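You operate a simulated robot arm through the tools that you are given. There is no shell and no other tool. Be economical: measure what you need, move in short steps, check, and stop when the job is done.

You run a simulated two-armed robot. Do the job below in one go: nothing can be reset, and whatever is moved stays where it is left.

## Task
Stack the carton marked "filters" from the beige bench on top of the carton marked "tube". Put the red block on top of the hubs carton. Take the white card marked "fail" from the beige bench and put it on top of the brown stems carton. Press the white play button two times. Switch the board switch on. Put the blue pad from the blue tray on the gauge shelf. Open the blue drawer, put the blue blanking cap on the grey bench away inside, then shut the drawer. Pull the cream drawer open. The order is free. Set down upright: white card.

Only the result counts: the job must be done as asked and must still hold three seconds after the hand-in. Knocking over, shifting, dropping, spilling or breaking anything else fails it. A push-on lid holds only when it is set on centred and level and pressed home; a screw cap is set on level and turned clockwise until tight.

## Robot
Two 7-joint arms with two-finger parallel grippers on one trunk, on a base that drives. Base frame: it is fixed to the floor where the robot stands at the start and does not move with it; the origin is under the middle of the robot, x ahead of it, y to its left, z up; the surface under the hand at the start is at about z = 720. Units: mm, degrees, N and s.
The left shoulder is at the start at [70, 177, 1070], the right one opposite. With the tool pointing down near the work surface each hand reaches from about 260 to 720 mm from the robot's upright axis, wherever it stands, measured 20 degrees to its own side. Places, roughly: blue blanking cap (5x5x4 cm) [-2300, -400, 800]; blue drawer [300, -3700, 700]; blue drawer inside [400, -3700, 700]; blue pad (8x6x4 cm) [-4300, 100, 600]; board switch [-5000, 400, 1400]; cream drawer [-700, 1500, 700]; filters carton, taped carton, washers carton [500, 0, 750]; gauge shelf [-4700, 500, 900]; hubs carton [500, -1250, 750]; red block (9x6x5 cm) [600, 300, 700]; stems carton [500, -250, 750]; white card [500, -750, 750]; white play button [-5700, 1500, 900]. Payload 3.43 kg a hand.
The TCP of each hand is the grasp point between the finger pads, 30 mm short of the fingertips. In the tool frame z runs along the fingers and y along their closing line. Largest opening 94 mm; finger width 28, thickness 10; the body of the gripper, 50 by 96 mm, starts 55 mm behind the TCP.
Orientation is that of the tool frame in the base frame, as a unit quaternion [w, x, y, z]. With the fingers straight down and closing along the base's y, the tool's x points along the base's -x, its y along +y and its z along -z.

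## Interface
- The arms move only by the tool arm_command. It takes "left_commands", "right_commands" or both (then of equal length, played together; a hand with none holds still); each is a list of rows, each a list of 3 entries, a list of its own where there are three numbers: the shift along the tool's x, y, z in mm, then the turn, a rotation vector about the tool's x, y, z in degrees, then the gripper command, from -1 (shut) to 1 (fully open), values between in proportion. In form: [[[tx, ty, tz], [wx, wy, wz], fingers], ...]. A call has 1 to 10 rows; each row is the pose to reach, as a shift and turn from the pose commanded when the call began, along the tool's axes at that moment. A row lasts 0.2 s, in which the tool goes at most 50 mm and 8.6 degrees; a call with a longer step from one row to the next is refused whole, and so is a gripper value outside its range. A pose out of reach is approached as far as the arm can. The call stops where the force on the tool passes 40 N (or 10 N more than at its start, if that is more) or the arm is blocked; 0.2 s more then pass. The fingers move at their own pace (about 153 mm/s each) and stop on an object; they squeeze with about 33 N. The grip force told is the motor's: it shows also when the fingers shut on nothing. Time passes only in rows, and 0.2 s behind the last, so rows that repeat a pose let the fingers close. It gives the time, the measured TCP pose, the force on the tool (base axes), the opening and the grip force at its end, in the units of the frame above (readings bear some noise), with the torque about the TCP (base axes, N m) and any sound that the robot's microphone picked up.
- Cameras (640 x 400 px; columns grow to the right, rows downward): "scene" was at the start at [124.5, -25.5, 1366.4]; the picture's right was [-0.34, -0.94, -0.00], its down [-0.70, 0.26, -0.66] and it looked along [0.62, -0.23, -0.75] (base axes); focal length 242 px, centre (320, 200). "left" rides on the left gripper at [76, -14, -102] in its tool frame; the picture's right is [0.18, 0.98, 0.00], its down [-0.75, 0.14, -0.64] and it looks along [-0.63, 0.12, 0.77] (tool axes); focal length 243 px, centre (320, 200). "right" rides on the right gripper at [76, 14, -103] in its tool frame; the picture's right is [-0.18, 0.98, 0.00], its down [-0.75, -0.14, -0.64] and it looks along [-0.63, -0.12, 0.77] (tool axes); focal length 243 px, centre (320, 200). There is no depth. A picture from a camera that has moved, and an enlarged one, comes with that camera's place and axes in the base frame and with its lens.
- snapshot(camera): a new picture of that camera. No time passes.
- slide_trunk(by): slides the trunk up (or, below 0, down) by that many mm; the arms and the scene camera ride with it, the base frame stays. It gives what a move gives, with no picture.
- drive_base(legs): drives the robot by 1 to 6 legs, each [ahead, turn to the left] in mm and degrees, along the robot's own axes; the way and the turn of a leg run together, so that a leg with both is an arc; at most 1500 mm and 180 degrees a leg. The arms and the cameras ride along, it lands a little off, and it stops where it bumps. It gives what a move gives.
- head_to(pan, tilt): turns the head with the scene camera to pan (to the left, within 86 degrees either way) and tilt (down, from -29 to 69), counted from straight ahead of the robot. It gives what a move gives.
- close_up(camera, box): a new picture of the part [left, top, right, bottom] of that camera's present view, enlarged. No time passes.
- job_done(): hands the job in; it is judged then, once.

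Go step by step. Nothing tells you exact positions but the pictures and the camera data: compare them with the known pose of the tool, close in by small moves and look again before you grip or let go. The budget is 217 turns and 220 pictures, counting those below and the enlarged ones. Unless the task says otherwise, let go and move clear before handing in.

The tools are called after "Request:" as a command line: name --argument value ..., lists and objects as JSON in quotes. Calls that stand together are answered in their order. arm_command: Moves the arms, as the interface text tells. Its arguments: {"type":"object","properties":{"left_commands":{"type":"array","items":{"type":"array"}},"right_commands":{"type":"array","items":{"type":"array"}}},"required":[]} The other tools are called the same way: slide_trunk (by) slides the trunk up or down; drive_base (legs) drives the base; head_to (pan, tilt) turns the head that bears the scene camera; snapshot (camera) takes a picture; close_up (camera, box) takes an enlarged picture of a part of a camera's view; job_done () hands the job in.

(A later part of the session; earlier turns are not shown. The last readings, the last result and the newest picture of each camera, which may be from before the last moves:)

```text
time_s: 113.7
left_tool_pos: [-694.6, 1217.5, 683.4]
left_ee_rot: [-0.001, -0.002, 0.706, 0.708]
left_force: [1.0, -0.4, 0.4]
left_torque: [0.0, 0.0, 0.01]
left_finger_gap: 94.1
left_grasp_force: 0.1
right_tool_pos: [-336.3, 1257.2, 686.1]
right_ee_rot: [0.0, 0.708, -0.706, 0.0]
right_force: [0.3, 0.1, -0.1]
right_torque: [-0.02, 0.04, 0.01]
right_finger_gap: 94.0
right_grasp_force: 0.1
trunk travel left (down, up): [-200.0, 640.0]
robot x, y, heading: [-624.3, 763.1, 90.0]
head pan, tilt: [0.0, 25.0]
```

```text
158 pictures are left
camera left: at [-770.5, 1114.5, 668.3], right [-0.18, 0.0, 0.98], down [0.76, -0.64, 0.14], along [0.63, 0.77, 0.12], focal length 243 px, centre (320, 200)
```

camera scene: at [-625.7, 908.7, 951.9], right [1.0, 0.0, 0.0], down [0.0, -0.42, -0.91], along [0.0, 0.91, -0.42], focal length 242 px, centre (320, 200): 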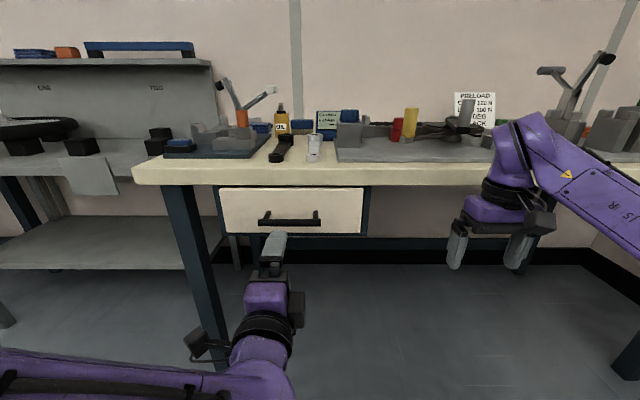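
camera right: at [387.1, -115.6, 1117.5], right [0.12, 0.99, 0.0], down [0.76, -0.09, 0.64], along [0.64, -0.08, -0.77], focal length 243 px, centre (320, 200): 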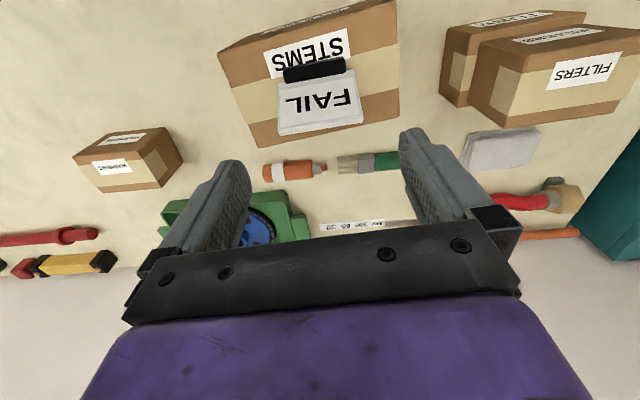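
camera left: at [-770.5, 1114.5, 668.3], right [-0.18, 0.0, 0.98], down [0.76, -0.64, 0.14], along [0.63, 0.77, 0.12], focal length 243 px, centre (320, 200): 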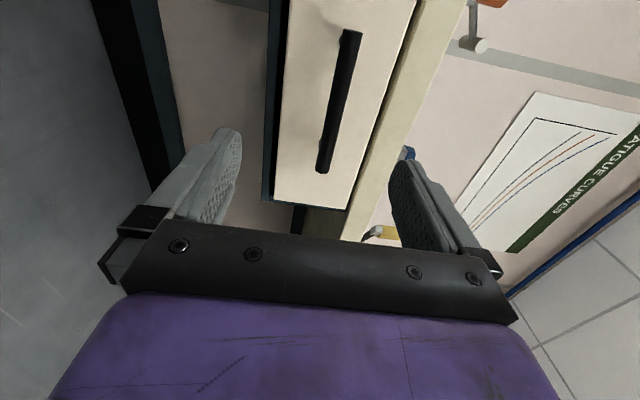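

The bar is about [-692, 1350, 700]. I raise 16 mm and advance toward it, then look.

Request:
arm_command --left_commands '[[[0, 16, 10], [0, 0, 0], 1], [[0, 16, 50], [0, 0, 0], 1], [[0, 16, 85], [0, 0, 0], 1], [[0, 16, 85], [0, 0, 0], 1]]'

Request:
snapshot --camera "left"

Request:
close_up --camera "scene" --box '[200, 160, 400, 285]'

```text
time_s: 114.7
left_tool_pos: [-695.1, 1302.0, 699.9]
left_ee_rot: [-0.002, -0.001, 0.707, 0.707]
left_force: [-0.1, -0.3, -0.2]
left_torque: [0.0, -0.01, -0.01]
left_finger_gap: 94.0
left_grasp_force: 0.1
right_tool_pos: [-336.0, 1256.3, 687.0]
right_ee_rot: [0.001, 0.708, -0.706, 0.0]
right_force: [0.4, -0.3, 0.4]
right_torque: [0.0, 0.01, 0.02]
right_finger_gap: 93.9
right_grasp_force: 0.1
trunk travel left (down, up): [-200.0, 640.0]
robot x, y, heading: [-625.5, 764.6, 90.2]
head pan, tilt: [0.0, 25.0]
```

```text
157 pictures are left
camera left: at [-771.4, 1199.8, 685.0], right [-0.18, 0.0, 0.98], down [0.76, -0.64, 0.14], along [0.63, 0.77, 0.12], focal length 243 px, centre (320, 200)
```

left: 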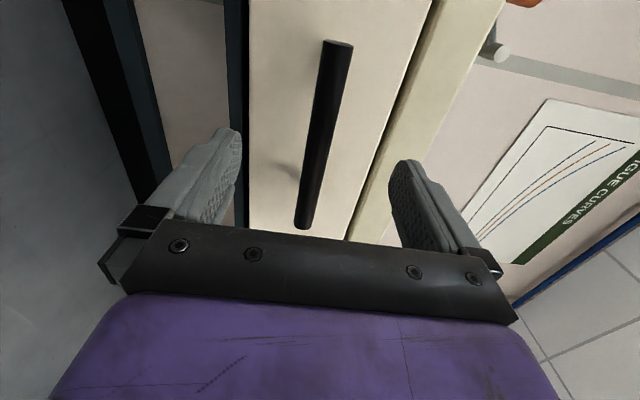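

```text
3.20 times, centred on (300, 222) of scene
camera zoom: at [-625.7, 908.7, 951.9], right [1.0, 0.0, 0.0], down [0.0, -0.42, -0.91], along [0.0, 0.91, -0.42], focal length 774 px, centre (384, 128)
```

zoom: 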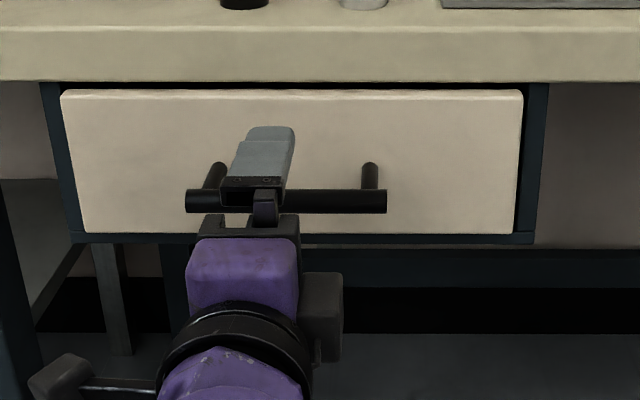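

The bar passes between the fingers; I advance a bit more and close on it.

Request:
arm_command --left_commands '[[[0, -2, 20], [0, 0, 0], 1], [[0, -2, 38], [0, 0, 0], 1], [[0, -2, 38], [0, 0, 0], 1]]'

Request:
snapshot --camera "left"

```text
time_s: 115.5
left_tool_pos: [-695.7, 1341.8, 697.7]
left_ee_rot: [-0.001, -0.002, 0.707, 0.707]
left_force: [0.3, 0.2, 0.1]
left_torque: [0.01, 0.02, -0.03]
left_finger_gap: 93.9
left_grasp_force: 0.1
right_tool_pos: [-334.8, 1257.0, 686.7]
right_ee_rot: [0.0, 0.708, -0.706, 0.0]
right_force: [0.7, 0.0, 0.0]
right_torque: [0.04, 0.03, 0.0]
right_finger_gap: 93.9
right_grasp_force: 0.0
trunk travel left (down, up): [-200.0, 640.0]
robot x, y, heading: [-628.1, 765.7, 90.2]
head pan, tilt: [0.0, 25.0]
```

```text
155 pictures are left
camera left: at [-771.1, 1238.5, 683.2], right [-0.18, 0.0, 0.98], down [0.76, -0.64, 0.14], along [0.63, 0.77, 0.12], focal length 243 px, centre (320, 200)
```

left: 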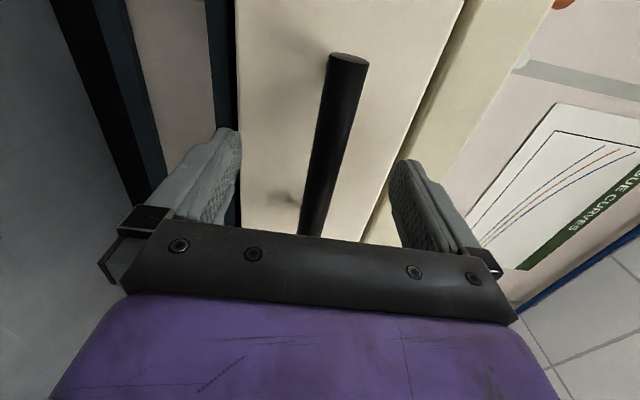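

Request:
arm_command --left_commands '[[[0, 0, 3], [0, 0, 0], -1], [[0, 0, 3], [0, 0, 0], -1], [[0, 0, 3], [0, 0, 0], -1], [[0, 0, 3], [0, 0, 0], -1]]'

Request:
arm_command --left_commands '[[[0, 0, -15], [0, 0, 0], -1], [[0, 0, -30], [0, 0, 0], -1], [[0, 0, -45], [0, 0, 0], -1], [[0, 0, -60], [0, 0, 0], -1]]'

Request:
close_up --camera "scene" --box '[200, 160, 400, 285]'

```text
time_s: 116.5
left_tool_pos: [-694.9, 1342.0, 698.4]
left_ee_rot: [-0.002, -0.001, 0.707, 0.707]
left_force: [2.3, -0.3, 3.5]
left_torque: [0.02, 0.0, 0.47]
left_finger_gap: 20.0
left_grasp_force: 44.7
right_tool_pos: [-334.5, 1256.4, 688.1]
right_ee_rot: [0.001, 0.708, -0.706, 0.0]
right_force: [-1.0, 0.5, 0.4]
right_torque: [0.01, 0.03, -0.02]
right_finger_gap: 94.1
right_grasp_force: 0.0
trunk travel left (down, up): [-200.0, 640.0]
robot x, y, heading: [-621.2, 762.4, 89.9]
head pan, tilt: [0.0, 25.0]
```

```text
time_s: 117.5
left_tool_pos: [-695.6, 1282.7, 697.5]
left_ee_rot: [-0.001, -0.002, 0.706, 0.708]
left_force: [-7.6, 0.9, 6.0]
left_torque: [-0.07, 0.18, 0.13]
left_finger_gap: 19.8
left_grasp_force: 45.3
right_tool_pos: [-336.2, 1257.5, 687.4]
right_ee_rot: [0.0, 0.709, -0.705, 0.0]
right_force: [-0.1, -0.2, 0.4]
right_torque: [0.01, 0.01, 0.04]
right_finger_gap: 93.8
right_grasp_force: 0.0
trunk travel left (down, up): [-200.0, 640.0]
robot x, y, heading: [-626.2, 766.6, 90.1]
head pan, tilt: [0.0, 25.0]
```

```text
3.20 times, centred on (300, 222) of scene
camera zoom: at [-626.6, 908.1, 952.1], right [1.0, 0.0, 0.0], down [0.0, -0.42, -0.91], along [0.0, 0.91, -0.42], focal length 774 px, centre (384, 128)
```

zoom: 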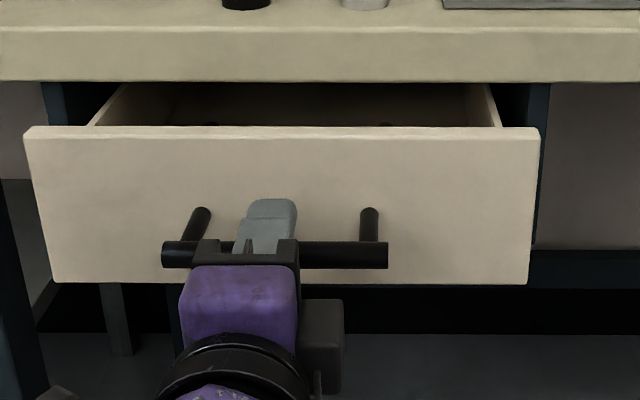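

The drawer opens. I continue pulling by the arm.

Request:
arm_command --left_commands '[[[0, 0, -25], [0, 0, 0], -1], [[0, 0, -50], [0, 0, 0], -1], [[0, 0, -75], [0, 0, 0], -1], [[0, 0, -100], [0, 0, 0], -1], [[0, 0, -125], [0, 0, 0], -1]]'

Request:
snapshot --camera "scene"

```text
time_s: 118.7
left_tool_pos: [-684.4, 1167.5, 697.8]
left_ee_rot: [-0.003, -0.005, 0.71, 0.704]
left_force: [-31.9, -1.0, -19.6]
left_torque: [0.09, 0.55, 0.26]
left_finger_gap: 19.7
left_grasp_force: 45.2
left hand out of reach, approached as far as the arm can: row 5
right_tool_pos: [-337.8, 1256.6, 686.6]
right_ee_rot: [-0.001, 0.707, -0.707, 0.002]
right_force: [0.4, -0.3, 0.4]
right_torque: [-0.02, 0.01, -0.02]
right_finger_gap: 93.9
right_grasp_force: 0.0
trunk travel left (down, up): [-200.0, 640.0]
robot x, y, heading: [-627.3, 765.5, 90.5]
head pan, tilt: [0.0, 25.0]
```

```text
153 pictures are left
camera scene: at [-629.4, 909.9, 951.3], right [1.0, 0.01, 0.0], down [0.01, -0.42, -0.91], along [0.0, 0.91, -0.42], focal length 242 px, centre (320, 200)
```

scene: 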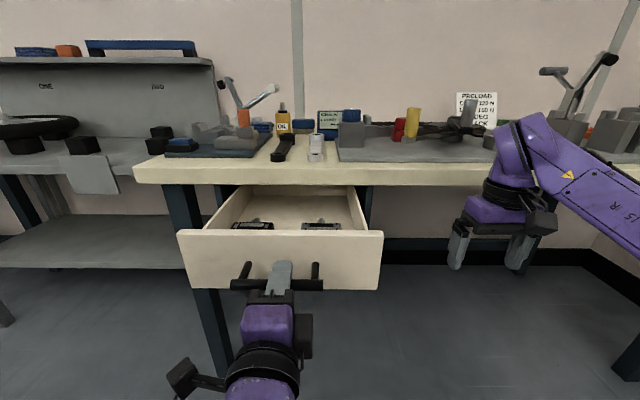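

Open about 175 mm; the arm reached its near limit. I back the base slightly to pull it further.

Request:
arm_command --left_commands '[[[0, 0, 8], [0, 0, 0], -1], [[0, 0, 8], [0, 0, 0], -1]]'

Request:
drive_base --legs '[[-70, 0]]'

Request:
snapshot --camera "scene"

```text
time_s: 119.3
left_tool_pos: [-684.1, 1177.3, 697.2]
left_ee_rot: [-0.002, -0.003, 0.711, 0.703]
left_force: [-23.0, -1.3, -35.7]
left_torque: [0.07, 0.26, 0.72]
left_finger_gap: 20.1
left_grasp_force: 45.4
right_tool_pos: [-337.6, 1257.6, 686.7]
right_ee_rot: [0.0, 0.708, -0.706, 0.003]
right_force: [-0.2, 0.3, 0.5]
right_torque: [-0.02, -0.01, -0.01]
right_finger_gap: 94.3
right_grasp_force: 0.1
trunk travel left (down, up): [-200.0, 640.0]
robot x, y, heading: [-629.0, 763.4, 90.0]
head pan, tilt: [0.0, 25.0]
```

```text
time_s: 120.3
left_tool_pos: [-684.7, 1108.9, 698.1]
left_ee_rot: [-0.003, -0.003, 0.71, 0.704]
left_force: [-21.1, -0.4, -40.7]
left_torque: [0.01, 0.17, -0.66]
left_finger_gap: 20.2
left_grasp_force: 44.6
right_tool_pos: [-338.8, 1189.2, 685.8]
right_ee_rot: [0.001, 0.709, -0.706, 0.002]
right_force: [0.4, 0.4, -0.1]
right_torque: [0.03, -0.01, -0.01]
right_finger_gap: 94.1
right_grasp_force: 0.0
trunk travel left (down, up): [-200.0, 640.0]
robot x, y, heading: [-623.6, 695.1, 89.9]
head pan, tilt: [0.0, 25.0]
```

```text
152 pictures are left
camera scene: at [-628.4, 842.6, 951.3], right [1.0, 0.0, 0.0], down [0.0, -0.43, -0.9], along [0.0, 0.9, -0.43], focal length 242 px, centre (320, 200)
```

scene: 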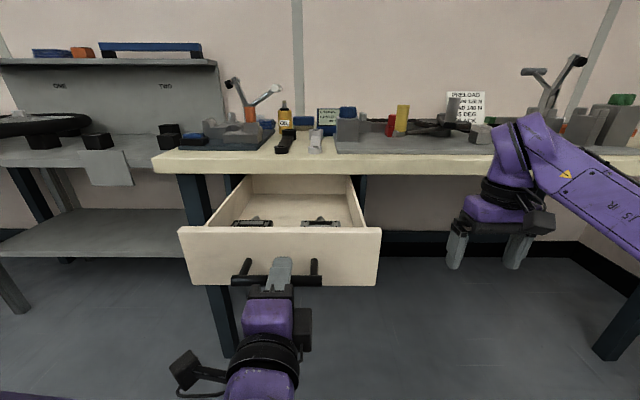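

The drawer is open about 236 mm. I release and back off.

Request:
arm_command --left_commands '[[[0, 0, 0], [0, 0, 0], -0.3], [[0, 0, 0], [0, 0, 0], 0.2], [[0, 0, 0], [0, 0, 0], 0.2], [[0, 0, 0], [0, 0, 0], 1], [[0, 0, 0], [0, 0, 0], 1]]'

Request:
drive_base --legs '[[-200, 0]]'

Request:
snapshot --camera "scene"

```text
time_s: 121.5
left_tool_pos: [-682.3, 1106.6, 700.0]
left_ee_rot: [-0.004, -0.002, 0.709, 0.705]
left_force: [0.4, 0.7, 0.2]
left_torque: [-0.01, 0.0, 0.0]
left_finger_gap: 94.2
left_grasp_force: 0.1
right_tool_pos: [-337.1, 1188.7, 686.4]
right_ee_rot: [0.0, 0.709, -0.705, 0.0]
right_force: [-1.0, -0.3, 0.1]
right_torque: [0.01, 0.01, -0.01]
right_finger_gap: 93.9
right_grasp_force: 0.1
trunk travel left (down, up): [-200.0, 640.0]
robot x, y, heading: [-626.7, 697.4, 90.2]
head pan, tilt: [0.0, 25.0]
```

```text
time_s: 123.1
left_tool_pos: [-682.5, 909.9, 699.7]
left_ee_rot: [-0.004, -0.003, 0.71, 0.704]
left_force: [0.2, 0.0, 1.1]
left_torque: [0.0, -0.01, 0.0]
left_finger_gap: 94.0
left_grasp_force: 0.1
right_tool_pos: [-336.3, 990.4, 687.4]
right_ee_rot: [0.0, 0.709, -0.706, 0.0]
right_force: [0.4, -0.1, 0.2]
right_torque: [-0.02, 0.0, -0.04]
right_finger_gap: 94.1
right_grasp_force: 0.1
trunk travel left (down, up): [-200.0, 640.0]
robot x, y, heading: [-624.1, 499.8, 89.9]
head pan, tilt: [0.0, 25.0]
```

```text
151 pictures are left
camera scene: at [-625.0, 643.3, 952.0], right [1.0, 0.0, 0.0], down [0.0, -0.42, -0.91], along [0.0, 0.91, -0.42], focal length 242 px, centre (320, 200)
```

scene: 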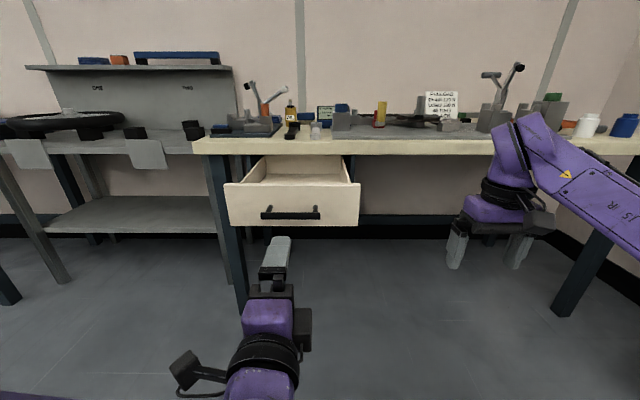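

The cream drawer is open. I raise the trunk, turn to face -x and look for the grey bench.

Request:
slide_trunk --by 450

Request:
drive_base --legs '[[0, 90], [700, 0]]'

Request:
head_to --pan 30 --tilt 25

Request:
snapshot --camera "scene"

Request:
head_to --pan 0 --tilt 20

Request:
snapshot --camera "scene"

```text
refused: 450 is not a number from -400 to 400
```

```text
time_s: 125.3
left_tool_pos: [-905.8, 804.8, 699.9]
left_ee_rot: [-0.215, -0.214, 0.677, 0.671]
left_force: [-0.2, 0.5, 0.9]
left_torque: [0.01, 0.0, 0.04]
left_finger_gap: 94.2
left_grasp_force: 0.1
right_tool_pos: [-657.4, 1076.1, 686.0]
right_ee_rot: [0.002, 0.876, -0.482, -0.002]
right_force: [11.6, 0.0, 3.5]
right_torque: [0.0, 0.0, -0.37]
right_finger_gap: 94.2
right_grasp_force: 0.1
trunk travel left (down, up): [-200.0, 640.0]
robot x, y, heading: [-621.7, 499.2, 124.6]
head pan, tilt: [0.0, 25.0]
stopped in leg 1: the force on the tool passed its limit at 153 N (the readings are from after the stop); the commanded pose is now the measured one
```

```text
time_s: 126.2
left_tool_pos: [-904.7, 803.9, 699.3]
left_ee_rot: [-0.215, -0.214, 0.676, 0.672]
left_force: [0.2, 0.3, 0.0]
left_torque: [-0.03, 0.02, -0.01]
left_finger_gap: 94.1
left_grasp_force: 0.1
right_tool_pos: [-659.0, 1076.2, 686.5]
right_ee_rot: [0.002, 0.876, -0.482, -0.002]
right_force: [16.7, 0.3, 2.7]
right_torque: [0.32, 0.04, -0.55]
right_finger_gap: 94.2
right_grasp_force: 0.1
trunk travel left (down, up): [-200.0, 640.0]
robot x, y, heading: [-622.7, 500.1, 124.6]
head pan, tilt: [30.0, 25.0]
```

```text
150 pictures are left
camera scene: at [-734.2, 581.7, 952.2], right [0.43, 0.9, 0.0], down [0.38, -0.18, -0.91], along [-0.82, 0.39, -0.42], focal length 242 px, centre (320, 200)
```

scene: 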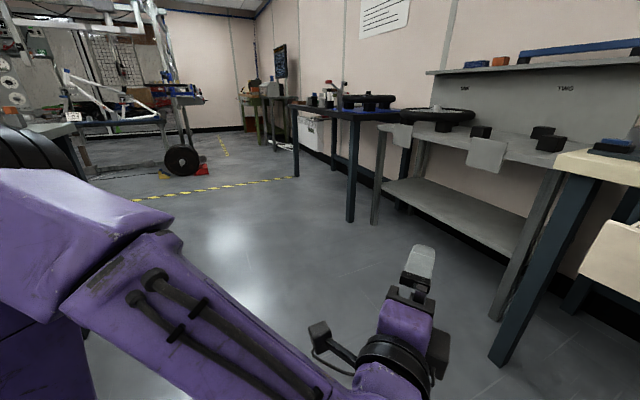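

```text
time_s: 127.2
left_tool_pos: [-904.9, 804.6, 700.5]
left_ee_rot: [-0.215, -0.214, 0.677, 0.671]
left_force: [0.3, 0.1, -0.2]
left_torque: [0.01, -0.03, 0.01]
left_finger_gap: 94.1
left_grasp_force: 0.1
right_tool_pos: [-657.2, 1075.8, 686.8]
right_ee_rot: [0.002, 0.876, -0.482, -0.002]
right_force: [16.2, 0.2, 3.4]
right_torque: [0.14, 0.04, -0.57]
right_finger_gap: 94.2
right_grasp_force: 0.1
trunk travel left (down, up): [-200.0, 640.0]
robot x, y, heading: [-625.0, 498.6, 124.6]
head pan, tilt: [0.0, 20.0]
```

```text
149 pictures are left
camera scene: at [-704.0, 618.7, 960.2], right [0.82, 0.57, 0.0], down [0.19, -0.28, -0.94], along [-0.54, 0.77, -0.34], focal length 242 px, centre (320, 200)
```

scene: 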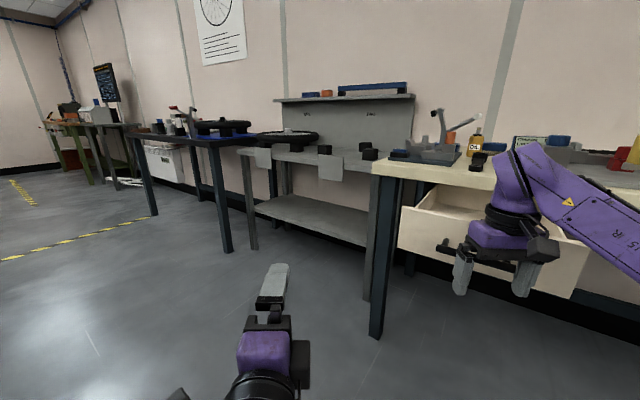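

The trunk lift was refused and the low right hand bumped the drawer handle. I turn back a little, back off, then raise the trunk and check the drawer.

Request:
drive_base --legs '[[0, -12]]'

Request:
snapshot --camera "scene"

```text
time_s: 128.4
left_tool_pos: [-836.7, 856.0, 699.2]
left_ee_rot: [-0.143, -0.143, 0.695, 0.69]
left_force: [0.2, -0.1, -0.2]
left_torque: [0.01, -0.01, -0.02]
left_finger_gap: 93.9
left_grasp_force: 0.0
right_tool_pos: [-538.2, 1070.8, 686.4]
right_ee_rot: [0.001, 0.822, -0.57, -0.001]
right_force: [-0.1, -0.4, -0.2]
right_torque: [0.02, 0.0, -0.01]
right_finger_gap: 94.0
right_grasp_force: 0.1
trunk travel left (down, up): [-200.0, 640.0]
robot x, y, heading: [-623.7, 499.3, 112.8]
head pan, tilt: [0.0, 20.0]
```

```text
148 pictures are left
camera scene: at [-679.0, 633.5, 960.0], right [0.92, 0.38, 0.0], down [0.13, -0.32, -0.94], along [-0.36, 0.87, -0.34], focal length 242 px, centre (320, 200)
```

scene: 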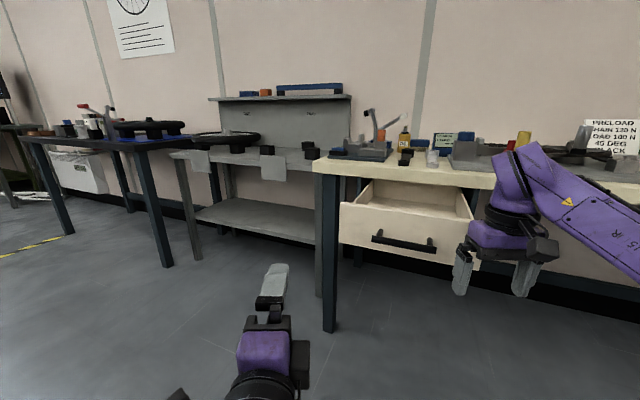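

The drawer is still open and intact. Raise the trunk now.

Request:
slide_trunk --by 400

Request:
snapshot --camera "scene"

```text
time_s: 132.2
left_tool_pos: [-836.5, 857.2, 1100.2]
left_ee_rot: [-0.143, -0.143, 0.696, 0.689]
left_force: [-0.3, -0.1, -0.8]
left_torque: [0.04, 0.05, -0.01]
left_finger_gap: 94.0
left_grasp_force: 0.1
right_tool_pos: [-537.8, 1070.9, 1086.1]
right_ee_rot: [0.002, 0.821, -0.571, -0.002]
right_force: [-0.3, 0.6, -0.5]
right_torque: [0.02, 0.0, 0.0]
right_finger_gap: 94.0
right_grasp_force: 0.0
trunk travel left (down, up): [-600.0, 240.0]
robot x, y, heading: [-627.5, 498.3, 112.5]
head pan, tilt: [0.0, 20.0]
```

```text
147 pictures are left
camera scene: at [-679.3, 633.6, 1360.0], right [0.92, 0.38, 0.0], down [0.13, -0.32, -0.94], along [-0.36, 0.87, -0.34], focal length 242 px, centre (320, 200)
```

scene: 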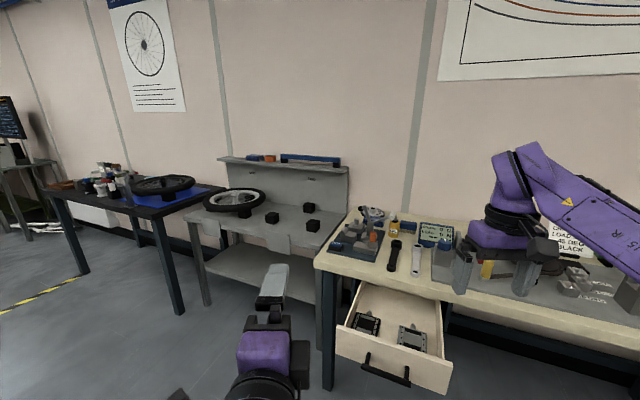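

Clear. I turn to face -x and look toward the grey bench.

Request:
drive_base --legs '[[0, 67], [500, 0]]'

Request:
head_to --pan 40 --tilt 25

Request:
snapshot --camera "scene"

```text
time_s: 138.1
left_tool_pos: [-1542.7, 458.2, 1098.1]
left_ee_rot: [-0.497, -0.5, 0.504, 0.499]
left_force: [0.3, 0.1, 1.1]
left_torque: [0.03, -0.01, 0.0]
left_finger_gap: 93.9
left_grasp_force: 0.0
right_tool_pos: [-1620.8, 816.4, 1086.8]
right_ee_rot: [0.002, 1.0, -0.027, 0.001]
right_force: [0.4, -0.1, 0.1]
right_torque: [-0.05, 0.02, -0.03]
right_finger_gap: 93.9
right_grasp_force: 0.1
trunk travel left (down, up): [-600.0, 240.0]
robot x, y, heading: [-1130.8, 505.6, 179.1]
head pan, tilt: [0.0, 20.0]
```

```text
time_s: 139.1
left_tool_pos: [-1543.9, 458.0, 1098.7]
left_ee_rot: [-0.497, -0.5, 0.504, 0.499]
left_force: [0.0, 0.3, 0.3]
left_torque: [0.0, 0.05, 0.01]
left_finger_gap: 94.1
left_grasp_force: 0.1
right_tool_pos: [-1621.5, 816.8, 1086.0]
right_ee_rot: [0.002, 1.0, -0.027, 0.0]
right_force: [0.6, 0.9, 0.3]
right_torque: [0.02, 0.0, -0.01]
right_finger_gap: 94.0
right_grasp_force: 0.1
trunk travel left (down, up): [-600.0, 240.0]
robot x, y, heading: [-1132.1, 507.3, 179.0]
head pan, tilt: [40.0, 25.0]
```

```text
146 pictures are left
camera scene: at [-1253.1, 453.1, 1351.9], right [-0.63, 0.78, 0.0], down [0.33, 0.27, -0.91], along [-0.7, -0.57, -0.42], focal length 242 px, centre (320, 200)
```

scene: 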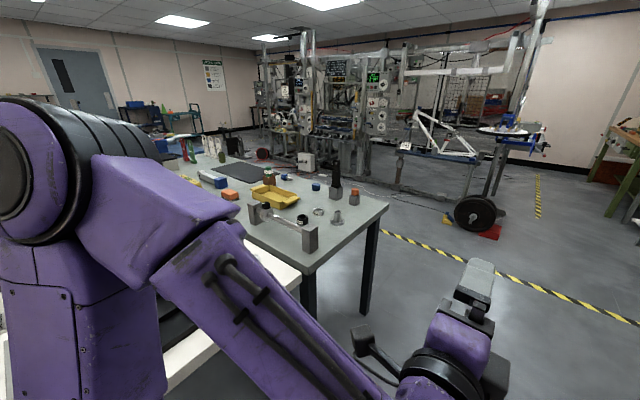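

The grey bench spans x -1710…-2390 with its end at y≈0; a small blue cap shows near [-2317, -447]. I drive round to its -x side.

Request:
drive_base --legs '[[880, 0], [880, 0], [0, 90]]'

Request:
head_to --pan 0 --tilt 25

Request:
snapshot --camera "scene"

```text
time_s: 151.8
left_tool_pos: [-2828.1, 150.6, 1099.5]
left_ee_rot: [0.704, 0.71, -0.004, -0.004]
left_force: [0.1, 0.3, 1.3]
left_torque: [0.01, -0.02, 0.0]
left_finger_gap: 94.0
left_grasp_force: 0.0
right_tool_pos: [-3187.6, 76.5, 1085.8]
right_ee_rot: [0.002, 0.729, 0.685, 0.001]
right_force: [-0.4, 0.6, 0.4]
right_torque: [-0.04, -0.01, 0.0]
right_finger_gap: 94.1
right_grasp_force: 0.1
trunk travel left (down, up): [-600.0, 240.0]
robot x, y, heading: [-2873.0, 561.8, -91.6]
head pan, tilt: [40.0, 25.0]
```

```text
time_s: 152.9
left_tool_pos: [-2830.4, 150.6, 1099.9]
left_ee_rot: [0.704, 0.71, -0.005, -0.003]
left_force: [-0.4, -0.1, 0.8]
left_torque: [0.04, 0.02, 0.02]
left_finger_gap: 94.2
left_grasp_force: 0.0
right_tool_pos: [-3188.4, 75.5, 1086.5]
right_ee_rot: [0.002, 0.729, 0.685, 0.001]
right_force: [0.9, 0.0, -0.3]
right_torque: [-0.02, 0.0, 0.0]
right_finger_gap: 94.0
right_grasp_force: 0.0
trunk travel left (down, up): [-600.0, 240.0]
robot x, y, heading: [-2873.5, 563.9, -91.3]
head pan, tilt: [0.0, 25.0]
```

```text
145 pictures are left
camera scene: at [-2879.7, 421.1, 1351.9], right [-1.0, 0.02, 0.0], down [0.01, 0.42, -0.91], along [-0.02, -0.91, -0.42], focal length 242 px, centre (320, 200)
```

scene: 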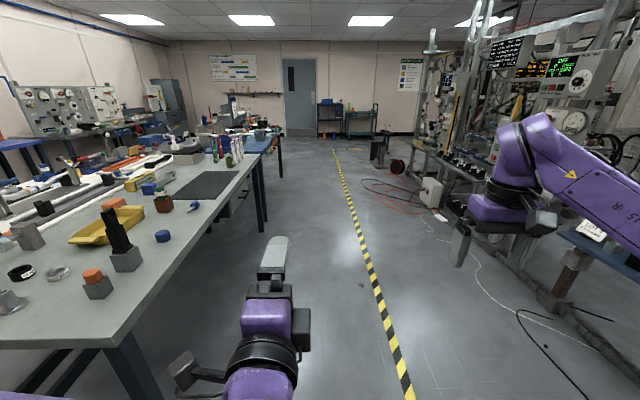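

The blue cap is seen near [-2270, -408, 820]. I drive alongside and turn to face the bench.

Request:
drive_base --legs '[[780, 0], [0, 91]]'

Request:
head_to --pan -15 --tilt 40

Request:
snapshot --camera "scene"

Request:
snapshot --camera "right"

```text
time_s: 161.0
left_tool_pos: [-2486.4, -187.3, 1099.6]
left_ee_rot: [0.502, 0.507, 0.496, 0.494]
left_force: [-0.1, 0.3, 0.5]
left_torque: [-0.01, -0.01, 0.0]
left_finger_gap: 94.3
left_grasp_force: 0.1
right_tool_pos: [-2414.5, -548.6, 1085.6]
right_ee_rot: [0.001, 0.036, 0.999, 0.002]
right_force: [-0.3, 0.1, -0.6]
right_torque: [0.03, 0.02, -0.02]
right_finger_gap: 94.2
right_grasp_force: 0.1
trunk travel left (down, up): [-600.0, 240.0]
robot x, y, heading: [-2901.8, -230.6, -1.9]
head pan, tilt: [0.0, 25.0]
```

```text
time_s: 161.8
left_tool_pos: [-2486.1, -188.1, 1098.5]
left_ee_rot: [0.502, 0.507, 0.496, 0.494]
left_force: [-0.1, 0.5, -0.2]
left_torque: [0.03, 0.01, -0.01]
left_finger_gap: 94.0
left_grasp_force: 0.2
right_tool_pos: [-2414.1, -547.7, 1085.9]
right_ee_rot: [0.001, 0.035, 0.999, 0.002]
right_force: [-0.1, -0.3, 0.4]
right_torque: [-0.05, -0.03, -0.03]
right_finger_gap: 93.8
right_grasp_force: 0.1
trunk travel left (down, up): [-600.0, 240.0]
robot x, y, heading: [-2899.1, -236.1, -1.7]
head pan, tilt: [-15.0, 40.0]
```

```text
144 pictures are left
camera scene: at [-2765.9, -257.4, 1328.7], right [-0.29, -0.96, 0.0], down [-0.62, 0.18, -0.77], along [0.73, -0.22, -0.64], focal length 242 px, centre (320, 200)
```

scene: 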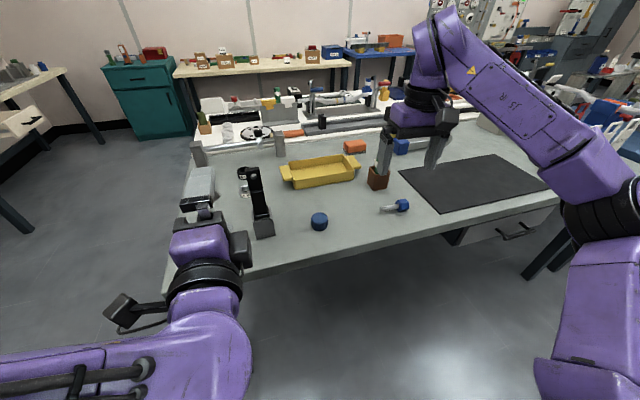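

```text
143 pictures are left
camera right: at [-2491.2, -529.8, 1188.4], right [0.25, 0.97, 0.0], down [0.74, -0.2, 0.64], along [0.62, -0.16, -0.77], focal length 243 px, centre (320, 200)
```

right: 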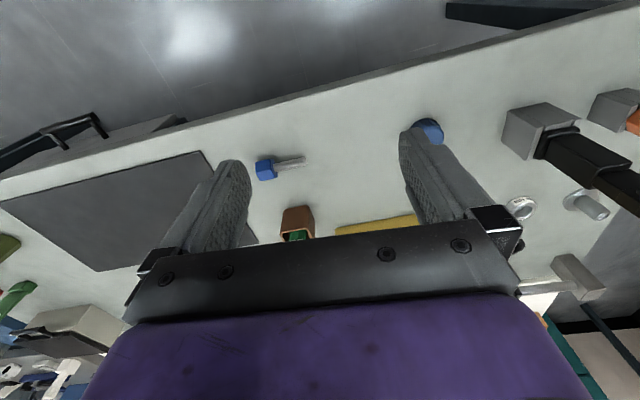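

The blue cap is at about [-2291, -400], top ~825. I move the right hand over it.

Request:
arm_command --right_commands '[[[-22, 31, 25], [0, 0, 0], 1], [[-44, 62, 50], [0, 0, 0], 1], [[-66, 93, 75], [0, 0, 0], 1], [[-89, 124, 100], [0, 0, 0], 1], [[-112, 156, 126], [0, 0, 0], 1], [[-112, 156, 126], [0, 0, 0], 1]]'

Request:
snapshot --camera "right"

Request:
close_up --camera "scene" --box '[240, 160, 400, 260]'

```text
time_s: 163.2
left_tool_pos: [-2486.5, -189.4, 1099.8]
left_ee_rot: [0.502, 0.508, 0.496, 0.494]
left_force: [-0.6, -0.3, 0.1]
left_torque: [-0.06, 0.04, 0.02]
left_finger_gap: 94.1
left_grasp_force: 0.0
right_tool_pos: [-2291.8, -401.5, 960.0]
right_ee_rot: [0.0, 0.035, 0.999, 0.002]
right_force: [0.1, -0.5, 0.4]
right_torque: [0.02, 0.01, 0.01]
right_finger_gap: 94.5
right_grasp_force: 0.0
trunk travel left (down, up): [-600.0, 240.0]
robot x, y, heading: [-2899.5, -234.0, -1.9]
head pan, tilt: [-15.0, 40.0]
```

```text
142 pictures are left
camera right: at [-2367.7, -383.0, 1062.2], right [0.25, 0.97, 0.0], down [0.74, -0.2, 0.64], along [0.62, -0.16, -0.77], focal length 243 px, centre (320, 200)
```

right: 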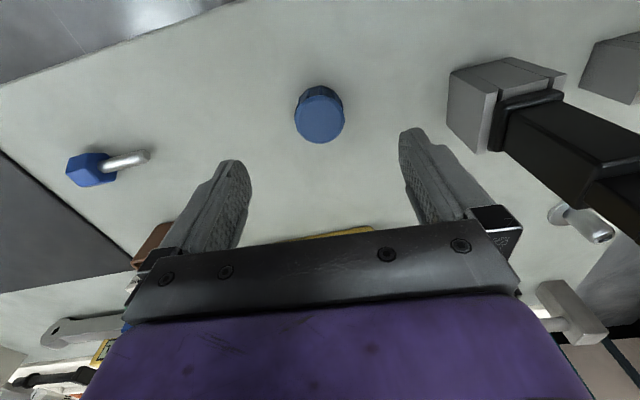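

```text
4.00 times, centred on (320, 210) of scene
camera zoom: at [-2766.7, -258.3, 1328.7], right [-0.29, -0.96, 0.0], down [-0.61, 0.19, -0.77], along [0.73, -0.22, -0.64], focal length 968 px, centre (320, 160)
```

zoom: 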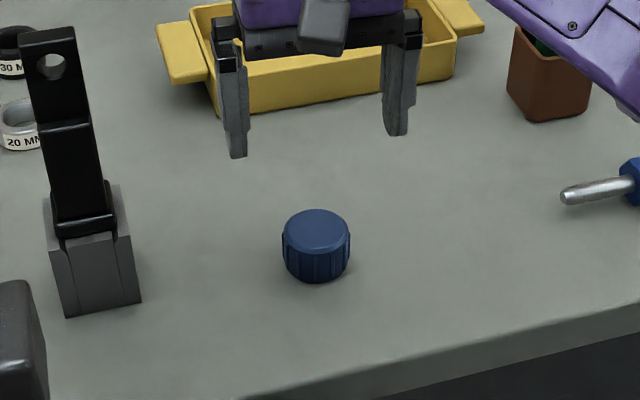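

Request:
arm_command --right_commands '[[[-4, -2, 40], [0, 0, 0], 1], [[-6, -2, 75], [0, 0, 0], 1], [[-6, -2, 75], [0, 0, 0], 1]]'

Request:
snapshot --camera "right"

Request:
close_up --camera "scene" --box '[240, 160, 400, 260]'

```text
time_s: 164.0
left_tool_pos: [-2486.0, -187.9, 1098.6]
left_ee_rot: [0.502, 0.507, 0.497, 0.493]
left_force: [-0.2, -0.2, -0.4]
left_torque: [-0.03, 0.02, 0.0]
left_finger_gap: 94.0
left_grasp_force: 0.1
right_tool_pos: [-2284.2, -402.6, 886.1]
right_ee_rot: [0.0, 0.034, 0.999, 0.002]
right_force: [-0.5, 0.4, -0.4]
right_torque: [-0.02, 0.04, 0.0]
right_finger_gap: 93.7
right_grasp_force: 0.1
trunk travel left (down, up): [-600.0, 240.0]
robot x, y, heading: [-2896.0, -230.6, -2.0]
head pan, tilt: [-15.0, 40.0]
```

```text
140 pictures are left
camera right: at [-2361.1, -384.8, 988.7], right [0.25, 0.97, 0.0], down [0.74, -0.2, 0.64], along [0.62, -0.16, -0.77], focal length 243 px, centre (320, 200)
```

right: 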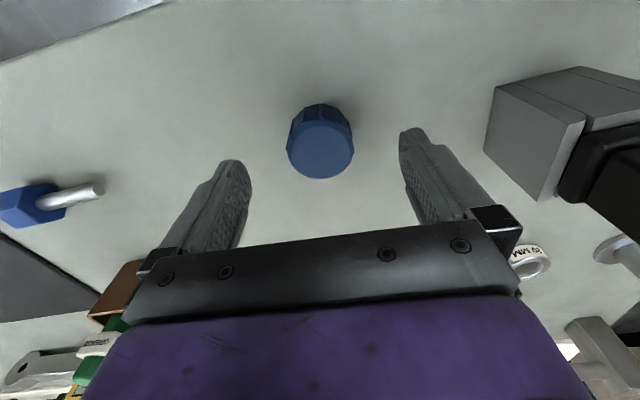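

```text
4.00 times, centred on (320, 210) of scene
camera zoom: at [-2766.2, -257.0, 1328.7], right [-0.29, -0.96, 0.0], down [-0.62, 0.19, -0.77], along [0.73, -0.22, -0.64], focal length 968 px, centre (320, 160)
```

zoom: 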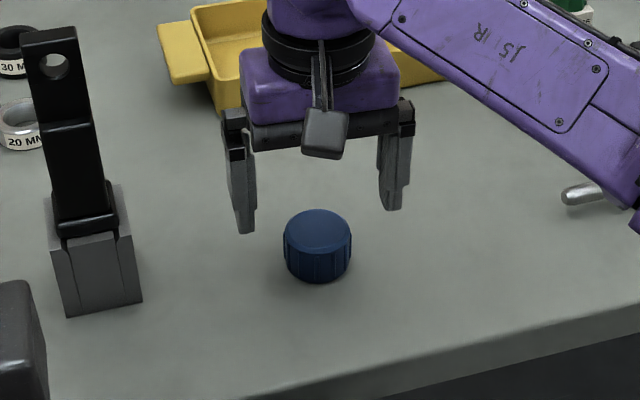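

Cap top at about z 824, centre [-2273, -405]. I shift and descend to z 820, then close.

Request:
arm_command --right_commands '[[[-6, -1, 20], [0, 0, 0], 1], [[-11, -2, 45], [0, 0, 0], 1], [[-11, -2, 66], [0, 0, 0], 1], [[-11, -2, 66], [0, 0, 0], 1], [[-11, -2, 66], [0, 0, 0], -1], [[-11, -2, 66], [0, 0, 0], -1], [[-11, -2, 66], [0, 0, 0], -1]]'

Request:
snapshot --camera "right"

```text
time_s: 164.9
left_tool_pos: [-2489.7, -186.7, 1099.7]
left_ee_rot: [0.503, 0.507, 0.496, 0.494]
left_force: [0.0, 0.2, -0.3]
left_torque: [-0.01, -0.02, 0.01]
left_finger_gap: 93.8
left_grasp_force: 0.2
right_tool_pos: [-2272.8, -405.6, 832.0]
right_ee_rot: [0.01, 0.035, 0.999, 0.003]
right_force: [-9.3, 1.9, 15.9]
right_torque: [-0.75, 0.54, -0.64]
right_finger_gap: 93.1
right_grasp_force: 0.0
trunk travel left (down, up): [-600.0, 240.0]
robot x, y, heading: [-2900.3, -230.2, -2.0]
head pan, tilt: [-15.0, 40.0]
stopped in row 4 (right hand): the force on the tool passed its limit at 45 N (the readings are from after the stop); the commanded pose is now the measured one
```

```text
138 pictures are left
camera right: at [-2351.8, -387.3, 931.4], right [0.25, 0.97, 0.01], down [0.73, -0.2, 0.66], along [0.64, -0.16, -0.76], focal length 243 px, centre (320, 200)
```

right: 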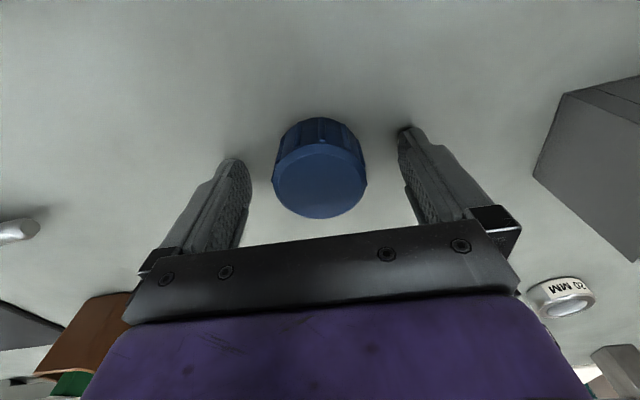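

The fingertips touched the bench (top ~802). I rise 4 mm and close on the cap.

Request:
arm_command --right_commands '[[[2, 0, -4], [0, 0, 0], 1], [[2, 0, -5], [0, 0, 0], 1], [[2, 0, -5], [0, 0, 0], -1], [[2, 0, -5], [0, 0, 0], -1], [[2, 0, -5], [0, 0, 0], -1], [[2, 0, -5], [0, 0, 0], -1], [[2, 0, -40], [0, 0, 0], -1], [[2, 0, -80], [0, 0, 0], -1]]'

Request:
snapshot --camera "right"

```text
time_s: 166.8
left_tool_pos: [-2486.8, -187.0, 1098.9]
left_ee_rot: [0.503, 0.507, 0.497, 0.494]
left_force: [0.7, 0.4, -0.2]
left_torque: [-0.03, 0.01, 0.03]
left_finger_gap: 94.2
left_grasp_force: 0.1
right_tool_pos: [-2274.7, -405.1, 906.6]
right_ee_rot: [0.007, 0.034, 0.999, 0.002]
right_force: [-0.1, -0.4, 0.1]
right_torque: [-0.02, -0.01, 0.0]
right_finger_gap: 48.7
right_grasp_force: 33.3
trunk travel left (down, up): [-600.0, 240.0]
robot x, y, heading: [-2898.8, -232.9, -1.7]
head pan, tilt: [-15.0, 40.0]
```

```text
137 pictures are left
camera right: at [-2352.5, -387.7, 1007.9], right [0.25, 0.97, 0.01], down [0.73, -0.19, 0.65], along [0.63, -0.16, -0.76], focal length 243 px, centre (320, 200)
```

right: 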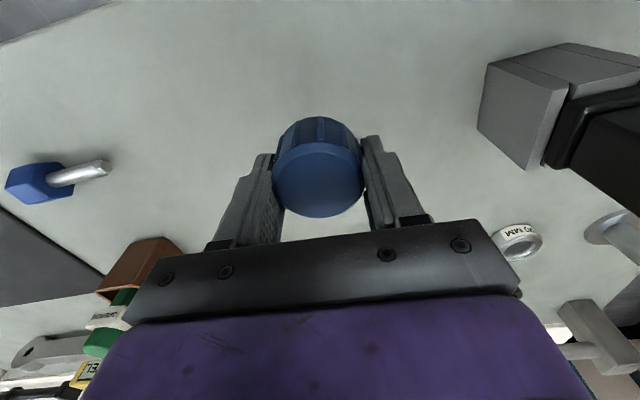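

The cap is held. I raise and retract the right hand, then drive back around toward the blue drawer.

Request:
arm_command --right_commands '[[[0, 0, -45], [0, 0, 0], -1], [[0, 0, -90], [0, 0, 0], -1], [[0, 0, -135], [0, 0, 0], -1], [[30, 0, -170], [0, 0, 0], -1], [[70, 0, -185], [0, 0, 0], -1], [[110, -20, -185], [0, 0, 0], -1], [[130, -60, -185], [0, 0, 0], -1]]'

Request:
drive_base --legs '[[0, 91.9], [770, 0], [0, -90], [1300, 0], [1250, 0]]'

Request:
head_to --pan -60 --tilt 20

Request:
snapshot --camera "scene"

```text
time_s: 168.3
left_tool_pos: [-2486.2, -190.2, 1099.6]
left_ee_rot: [0.502, 0.508, 0.496, 0.494]
left_force: [0.7, 0.3, -0.5]
left_torque: [0.02, -0.01, -0.01]
left_finger_gap: 94.1
left_grasp_force: 0.1
right_tool_pos: [-2412.1, -457.0, 1087.2]
right_ee_rot: [0.007, 0.034, 0.999, 0.002]
right_force: [-0.6, -0.9, 0.7]
right_torque: [0.05, 0.03, -0.01]
right_finger_gap: 48.4
right_grasp_force: 33.1
trunk travel left (down, up): [-600.0, 240.0]
robot x, y, heading: [-2903.3, -233.0, -2.0]
head pan, tilt: [-15.0, 40.0]
```

```text
time_s: 192.3
left_tool_pos: [64.4, 671.9, 1098.9]
left_ee_rot: [0.483, 0.489, 0.515, 0.513]
left_force: [0.3, 0.4, 0.8]
left_torque: [0.01, 0.03, -0.03]
left_finger_gap: 94.1
left_grasp_force: 0.0
right_tool_pos: [158.6, 411.0, 1088.0]
right_ee_rot: [0.007, -0.005, 1.0, 0.002]
right_force: [0.0, -0.5, -0.7]
right_torque: [-0.01, 0.01, -0.03]
right_finger_gap: 46.6
right_grasp_force: 32.6
trunk travel left (down, up): [-600.0, 240.0]
robot x, y, heading: [-340.8, 594.0, 2.9]
head pan, tilt: [-15.0, 40.0]
```

```text
time_s: 193.4
left_tool_pos: [64.9, 671.7, 1099.3]
left_ee_rot: [0.482, 0.488, 0.516, 0.512]
left_force: [0.3, 0.4, -0.9]
left_torque: [0.02, 0.02, 0.01]
left_finger_gap: 94.0
left_grasp_force: 0.1
right_tool_pos: [159.6, 410.8, 1087.9]
right_ee_rot: [0.007, -0.005, 1.0, 0.002]
right_force: [0.3, -0.2, -0.5]
right_torque: [-0.02, -0.01, -0.01]
right_finger_gap: 46.2
right_grasp_force: 33.2
trunk travel left (down, up): [-600.0, 240.0]
robot x, y, heading: [-342.3, 594.5, 2.9]
head pan, tilt: [-60.0, 20.0]
```

```text
136 pictures are left
camera scene: at [-242.1, 520.8, 1360.0], right [-0.84, -0.54, 0.0], down [-0.19, 0.29, -0.94], along [0.51, -0.79, -0.34], focal length 242 px, centre (320, 200)
```

scene: 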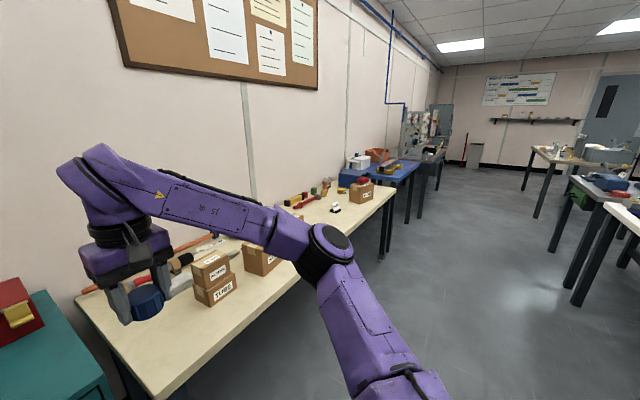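

The grip gap changed a bit; I check the cap in hand.

Request:
snapshot --camera "right"

```text
135 pictures are left
camera right: at [80.5, 423.6, 1189.6], right [0.17, 0.98, 0.01], down [0.75, -0.14, 0.65], along [0.64, -0.11, -0.76], focal length 243 px, centre (320, 200)
```

right: 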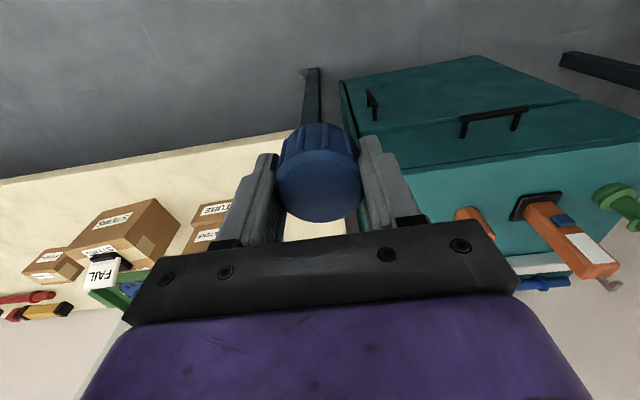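

Request:
arm_command --right_commands '[[[0, 0, 0], [0, 0, 0], -1], [[0, 0, 0], [0, 0, 0], -1], [[0, 0, 0], [0, 0, 0], -1], [[0, 0, 0], [0, 0, 0], -1], [[0, 0, 0], [0, 0, 0], -1], [[0, 0, 0], [0, 0, 0], -1], [[0, 0, 0], [0, 0, 0], -1], [[0, 0, 0], [0, 0, 0], -1], [[0, 0, 0], [0, 0, 0], -1], [[0, 0, 0], [0, 0, 0], -1]]'

Request:
drive_base --legs '[[0, -93]]'

```text
time_s: 195.6
left_tool_pos: [64.4, 672.2, 1099.6]
left_ee_rot: [0.483, 0.487, 0.517, 0.512]
left_force: [-0.1, -0.3, -0.2]
left_torque: [0.02, -0.05, 0.0]
left_finger_gap: 94.3
left_grasp_force: 0.1
right_tool_pos: [160.0, 411.9, 1088.4]
right_ee_rot: [0.007, -0.005, 1.0, 0.002]
right_force: [0.9, -0.1, -0.4]
right_torque: [-0.02, 0.0, 0.0]
right_finger_gap: 46.3
right_grasp_force: 33.2
trunk travel left (down, up): [-600.0, 240.0]
robot x, y, heading: [-344.1, 594.7, 2.8]
head pan, tilt: [-60.0, 20.0]
```

```text
time_s: 200.0
left_tool_pos: [-292.4, 183.8, 1099.2]
left_ee_rot: [0.704, 0.71, -0.001, 0.0]
left_force: [-1.0, 0.5, 0.9]
left_torque: [0.01, 0.05, -0.02]
left_finger_gap: 93.9
left_grasp_force: 0.0
right_tool_pos: [-557.0, 104.8, 1089.2]
right_ee_rot: [0.006, 0.725, 0.689, -0.004]
right_force: [0.7, -0.7, -0.5]
right_torque: [-0.02, 0.04, 0.03]
right_finger_gap: 46.2
right_grasp_force: 33.1
trunk travel left (down, up): [-600.0, 240.0]
robot x, y, heading: [-343.6, 593.9, -90.6]
head pan, tilt: [-60.0, 20.0]
```

The grip is steady. I drive down the aisle toward y≈-3000.

Request:
drive_base --legs '[[0, 3], [1500, 0], [1500, 0]]'

Request:
head_to --pan 25 --tilt 25

Request:
snapshot --camera "scene"

```text
time_s: 215.1
left_tool_pos: [-92.5, -2853.8, 1098.7]
left_ee_rot: [0.703, 0.71, 0.026, 0.027]
left_force: [-0.2, 0.6, 0.7]
left_torque: [0.02, 0.02, 0.03]
left_finger_gap: 94.0
left_grasp_force: 0.1
right_tool_pos: [-350.8, -2954.8, 1087.0]
right_ee_rot: [0.006, 0.698, 0.716, -0.004]
right_force: [-0.2, -0.2, 0.3]
right_torque: [0.03, 0.02, -0.02]
right_finger_gap: 46.4
right_grasp_force: 32.7
trunk travel left (down, up): [-600.0, 240.0]
robot x, y, heading: [-179.6, -2446.5, -86.6]
head pan, tilt: [-60.0, 20.0]
```

```text
time_s: 216.7
left_tool_pos: [-92.4, -2853.8, 1098.9]
left_ee_rot: [0.703, 0.71, 0.026, 0.027]
left_force: [0.1, 0.1, -1.1]
left_torque: [0.01, -0.01, 0.01]
left_finger_gap: 93.8
left_grasp_force: 0.1
right_tool_pos: [-350.7, -2954.9, 1087.5]
right_ee_rot: [0.006, 0.698, 0.717, -0.003]
right_force: [0.1, 0.9, 0.1]
right_torque: [-0.01, 0.01, 0.04]
right_finger_gap: 46.5
right_grasp_force: 33.1
trunk travel left (down, up): [-600.0, 240.0]
robot x, y, heading: [-176.8, -2447.0, -86.4]
head pan, tilt: [25.0, 25.0]
```

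```text
134 pictures are left
camera scene: at [-127.8, -2577.8, 1351.9], right [-0.88, -0.48, 0.0], down [-0.2, 0.37, -0.91], along [0.43, -0.8, -0.42], focal length 242 px, centre (320, 200)
```

scene: 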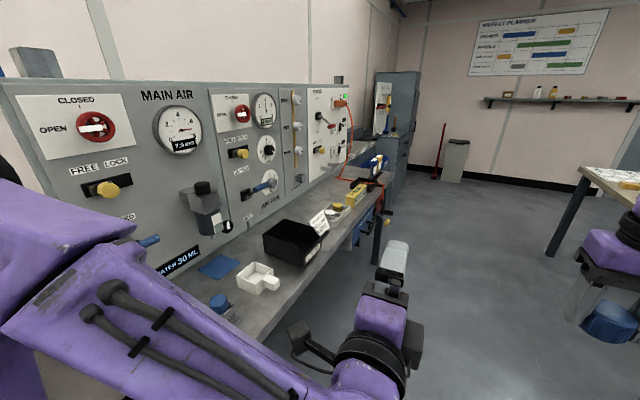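

The blue drawers are under the far part of this bench. I drive to face them at y≈-3750.

Request:
drive_base --legs '[[0, -11], [1310, 0], [0, 97.5]]'

Request:
head_to --pan 0 --tilt 40

Request:
snapshot --camera "scene"

```text
time_s: 228.0
left_tool_pos: [67.4, -3692.9, 1098.4]
left_ee_rot: [0.503, 0.508, 0.496, 0.493]
left_force: [0.0, 0.7, -1.2]
left_torque: [-0.02, 0.0, 0.01]
left_finger_gap: 93.9
left_grasp_force: 0.2
right_tool_pos: [142.0, -3960.6, 1088.4]
right_ee_rot: [0.007, 0.036, 0.999, 0.002]
right_force: [0.4, -0.4, -0.6]
right_torque: [0.01, 0.01, -0.01]
right_finger_gap: 46.4
right_grasp_force: 33.0
trunk travel left (down, up): [-600.0, 240.0]
robot x, y, heading: [-342.5, -3739.0, -2.0]
head pan, tilt: [25.0, 25.0]
```

```text
time_s: 228.9
left_tool_pos: [66.4, -3692.7, 1099.3]
left_ee_rot: [0.503, 0.508, 0.497, 0.492]
left_force: [-0.2, 0.6, 0.0]
left_torque: [0.0, -0.01, 0.02]
left_finger_gap: 94.2
left_grasp_force: 0.0
right_tool_pos: [142.0, -3960.6, 1087.7]
right_ee_rot: [0.007, 0.036, 0.999, 0.002]
right_force: [0.0, 0.0, 0.2]
right_torque: [0.0, 0.02, 0.02]
right_finger_gap: 46.6
right_grasp_force: 32.5
trunk travel left (down, up): [-600.0, 240.0]
robot x, y, heading: [-344.1, -3736.0, -2.0]
head pan, tilt: [0.0, 40.0]
```

```text
133 pictures are left
camera scene: at [-209.1, -3739.5, 1328.7], right [-0.03, -1.0, 0.0], down [-0.64, 0.02, -0.77], along [0.77, -0.03, -0.64], focal length 242 px, centre (320, 200)
```

scene: 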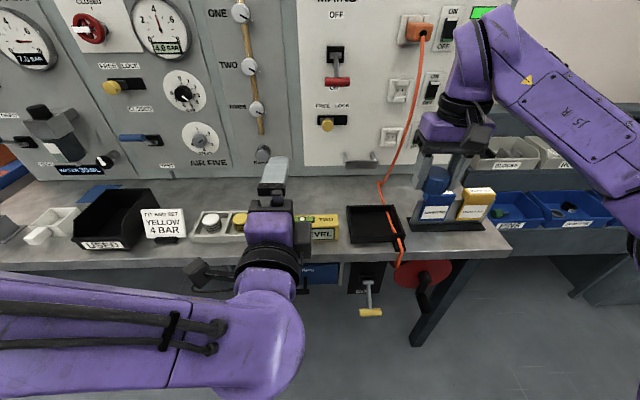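

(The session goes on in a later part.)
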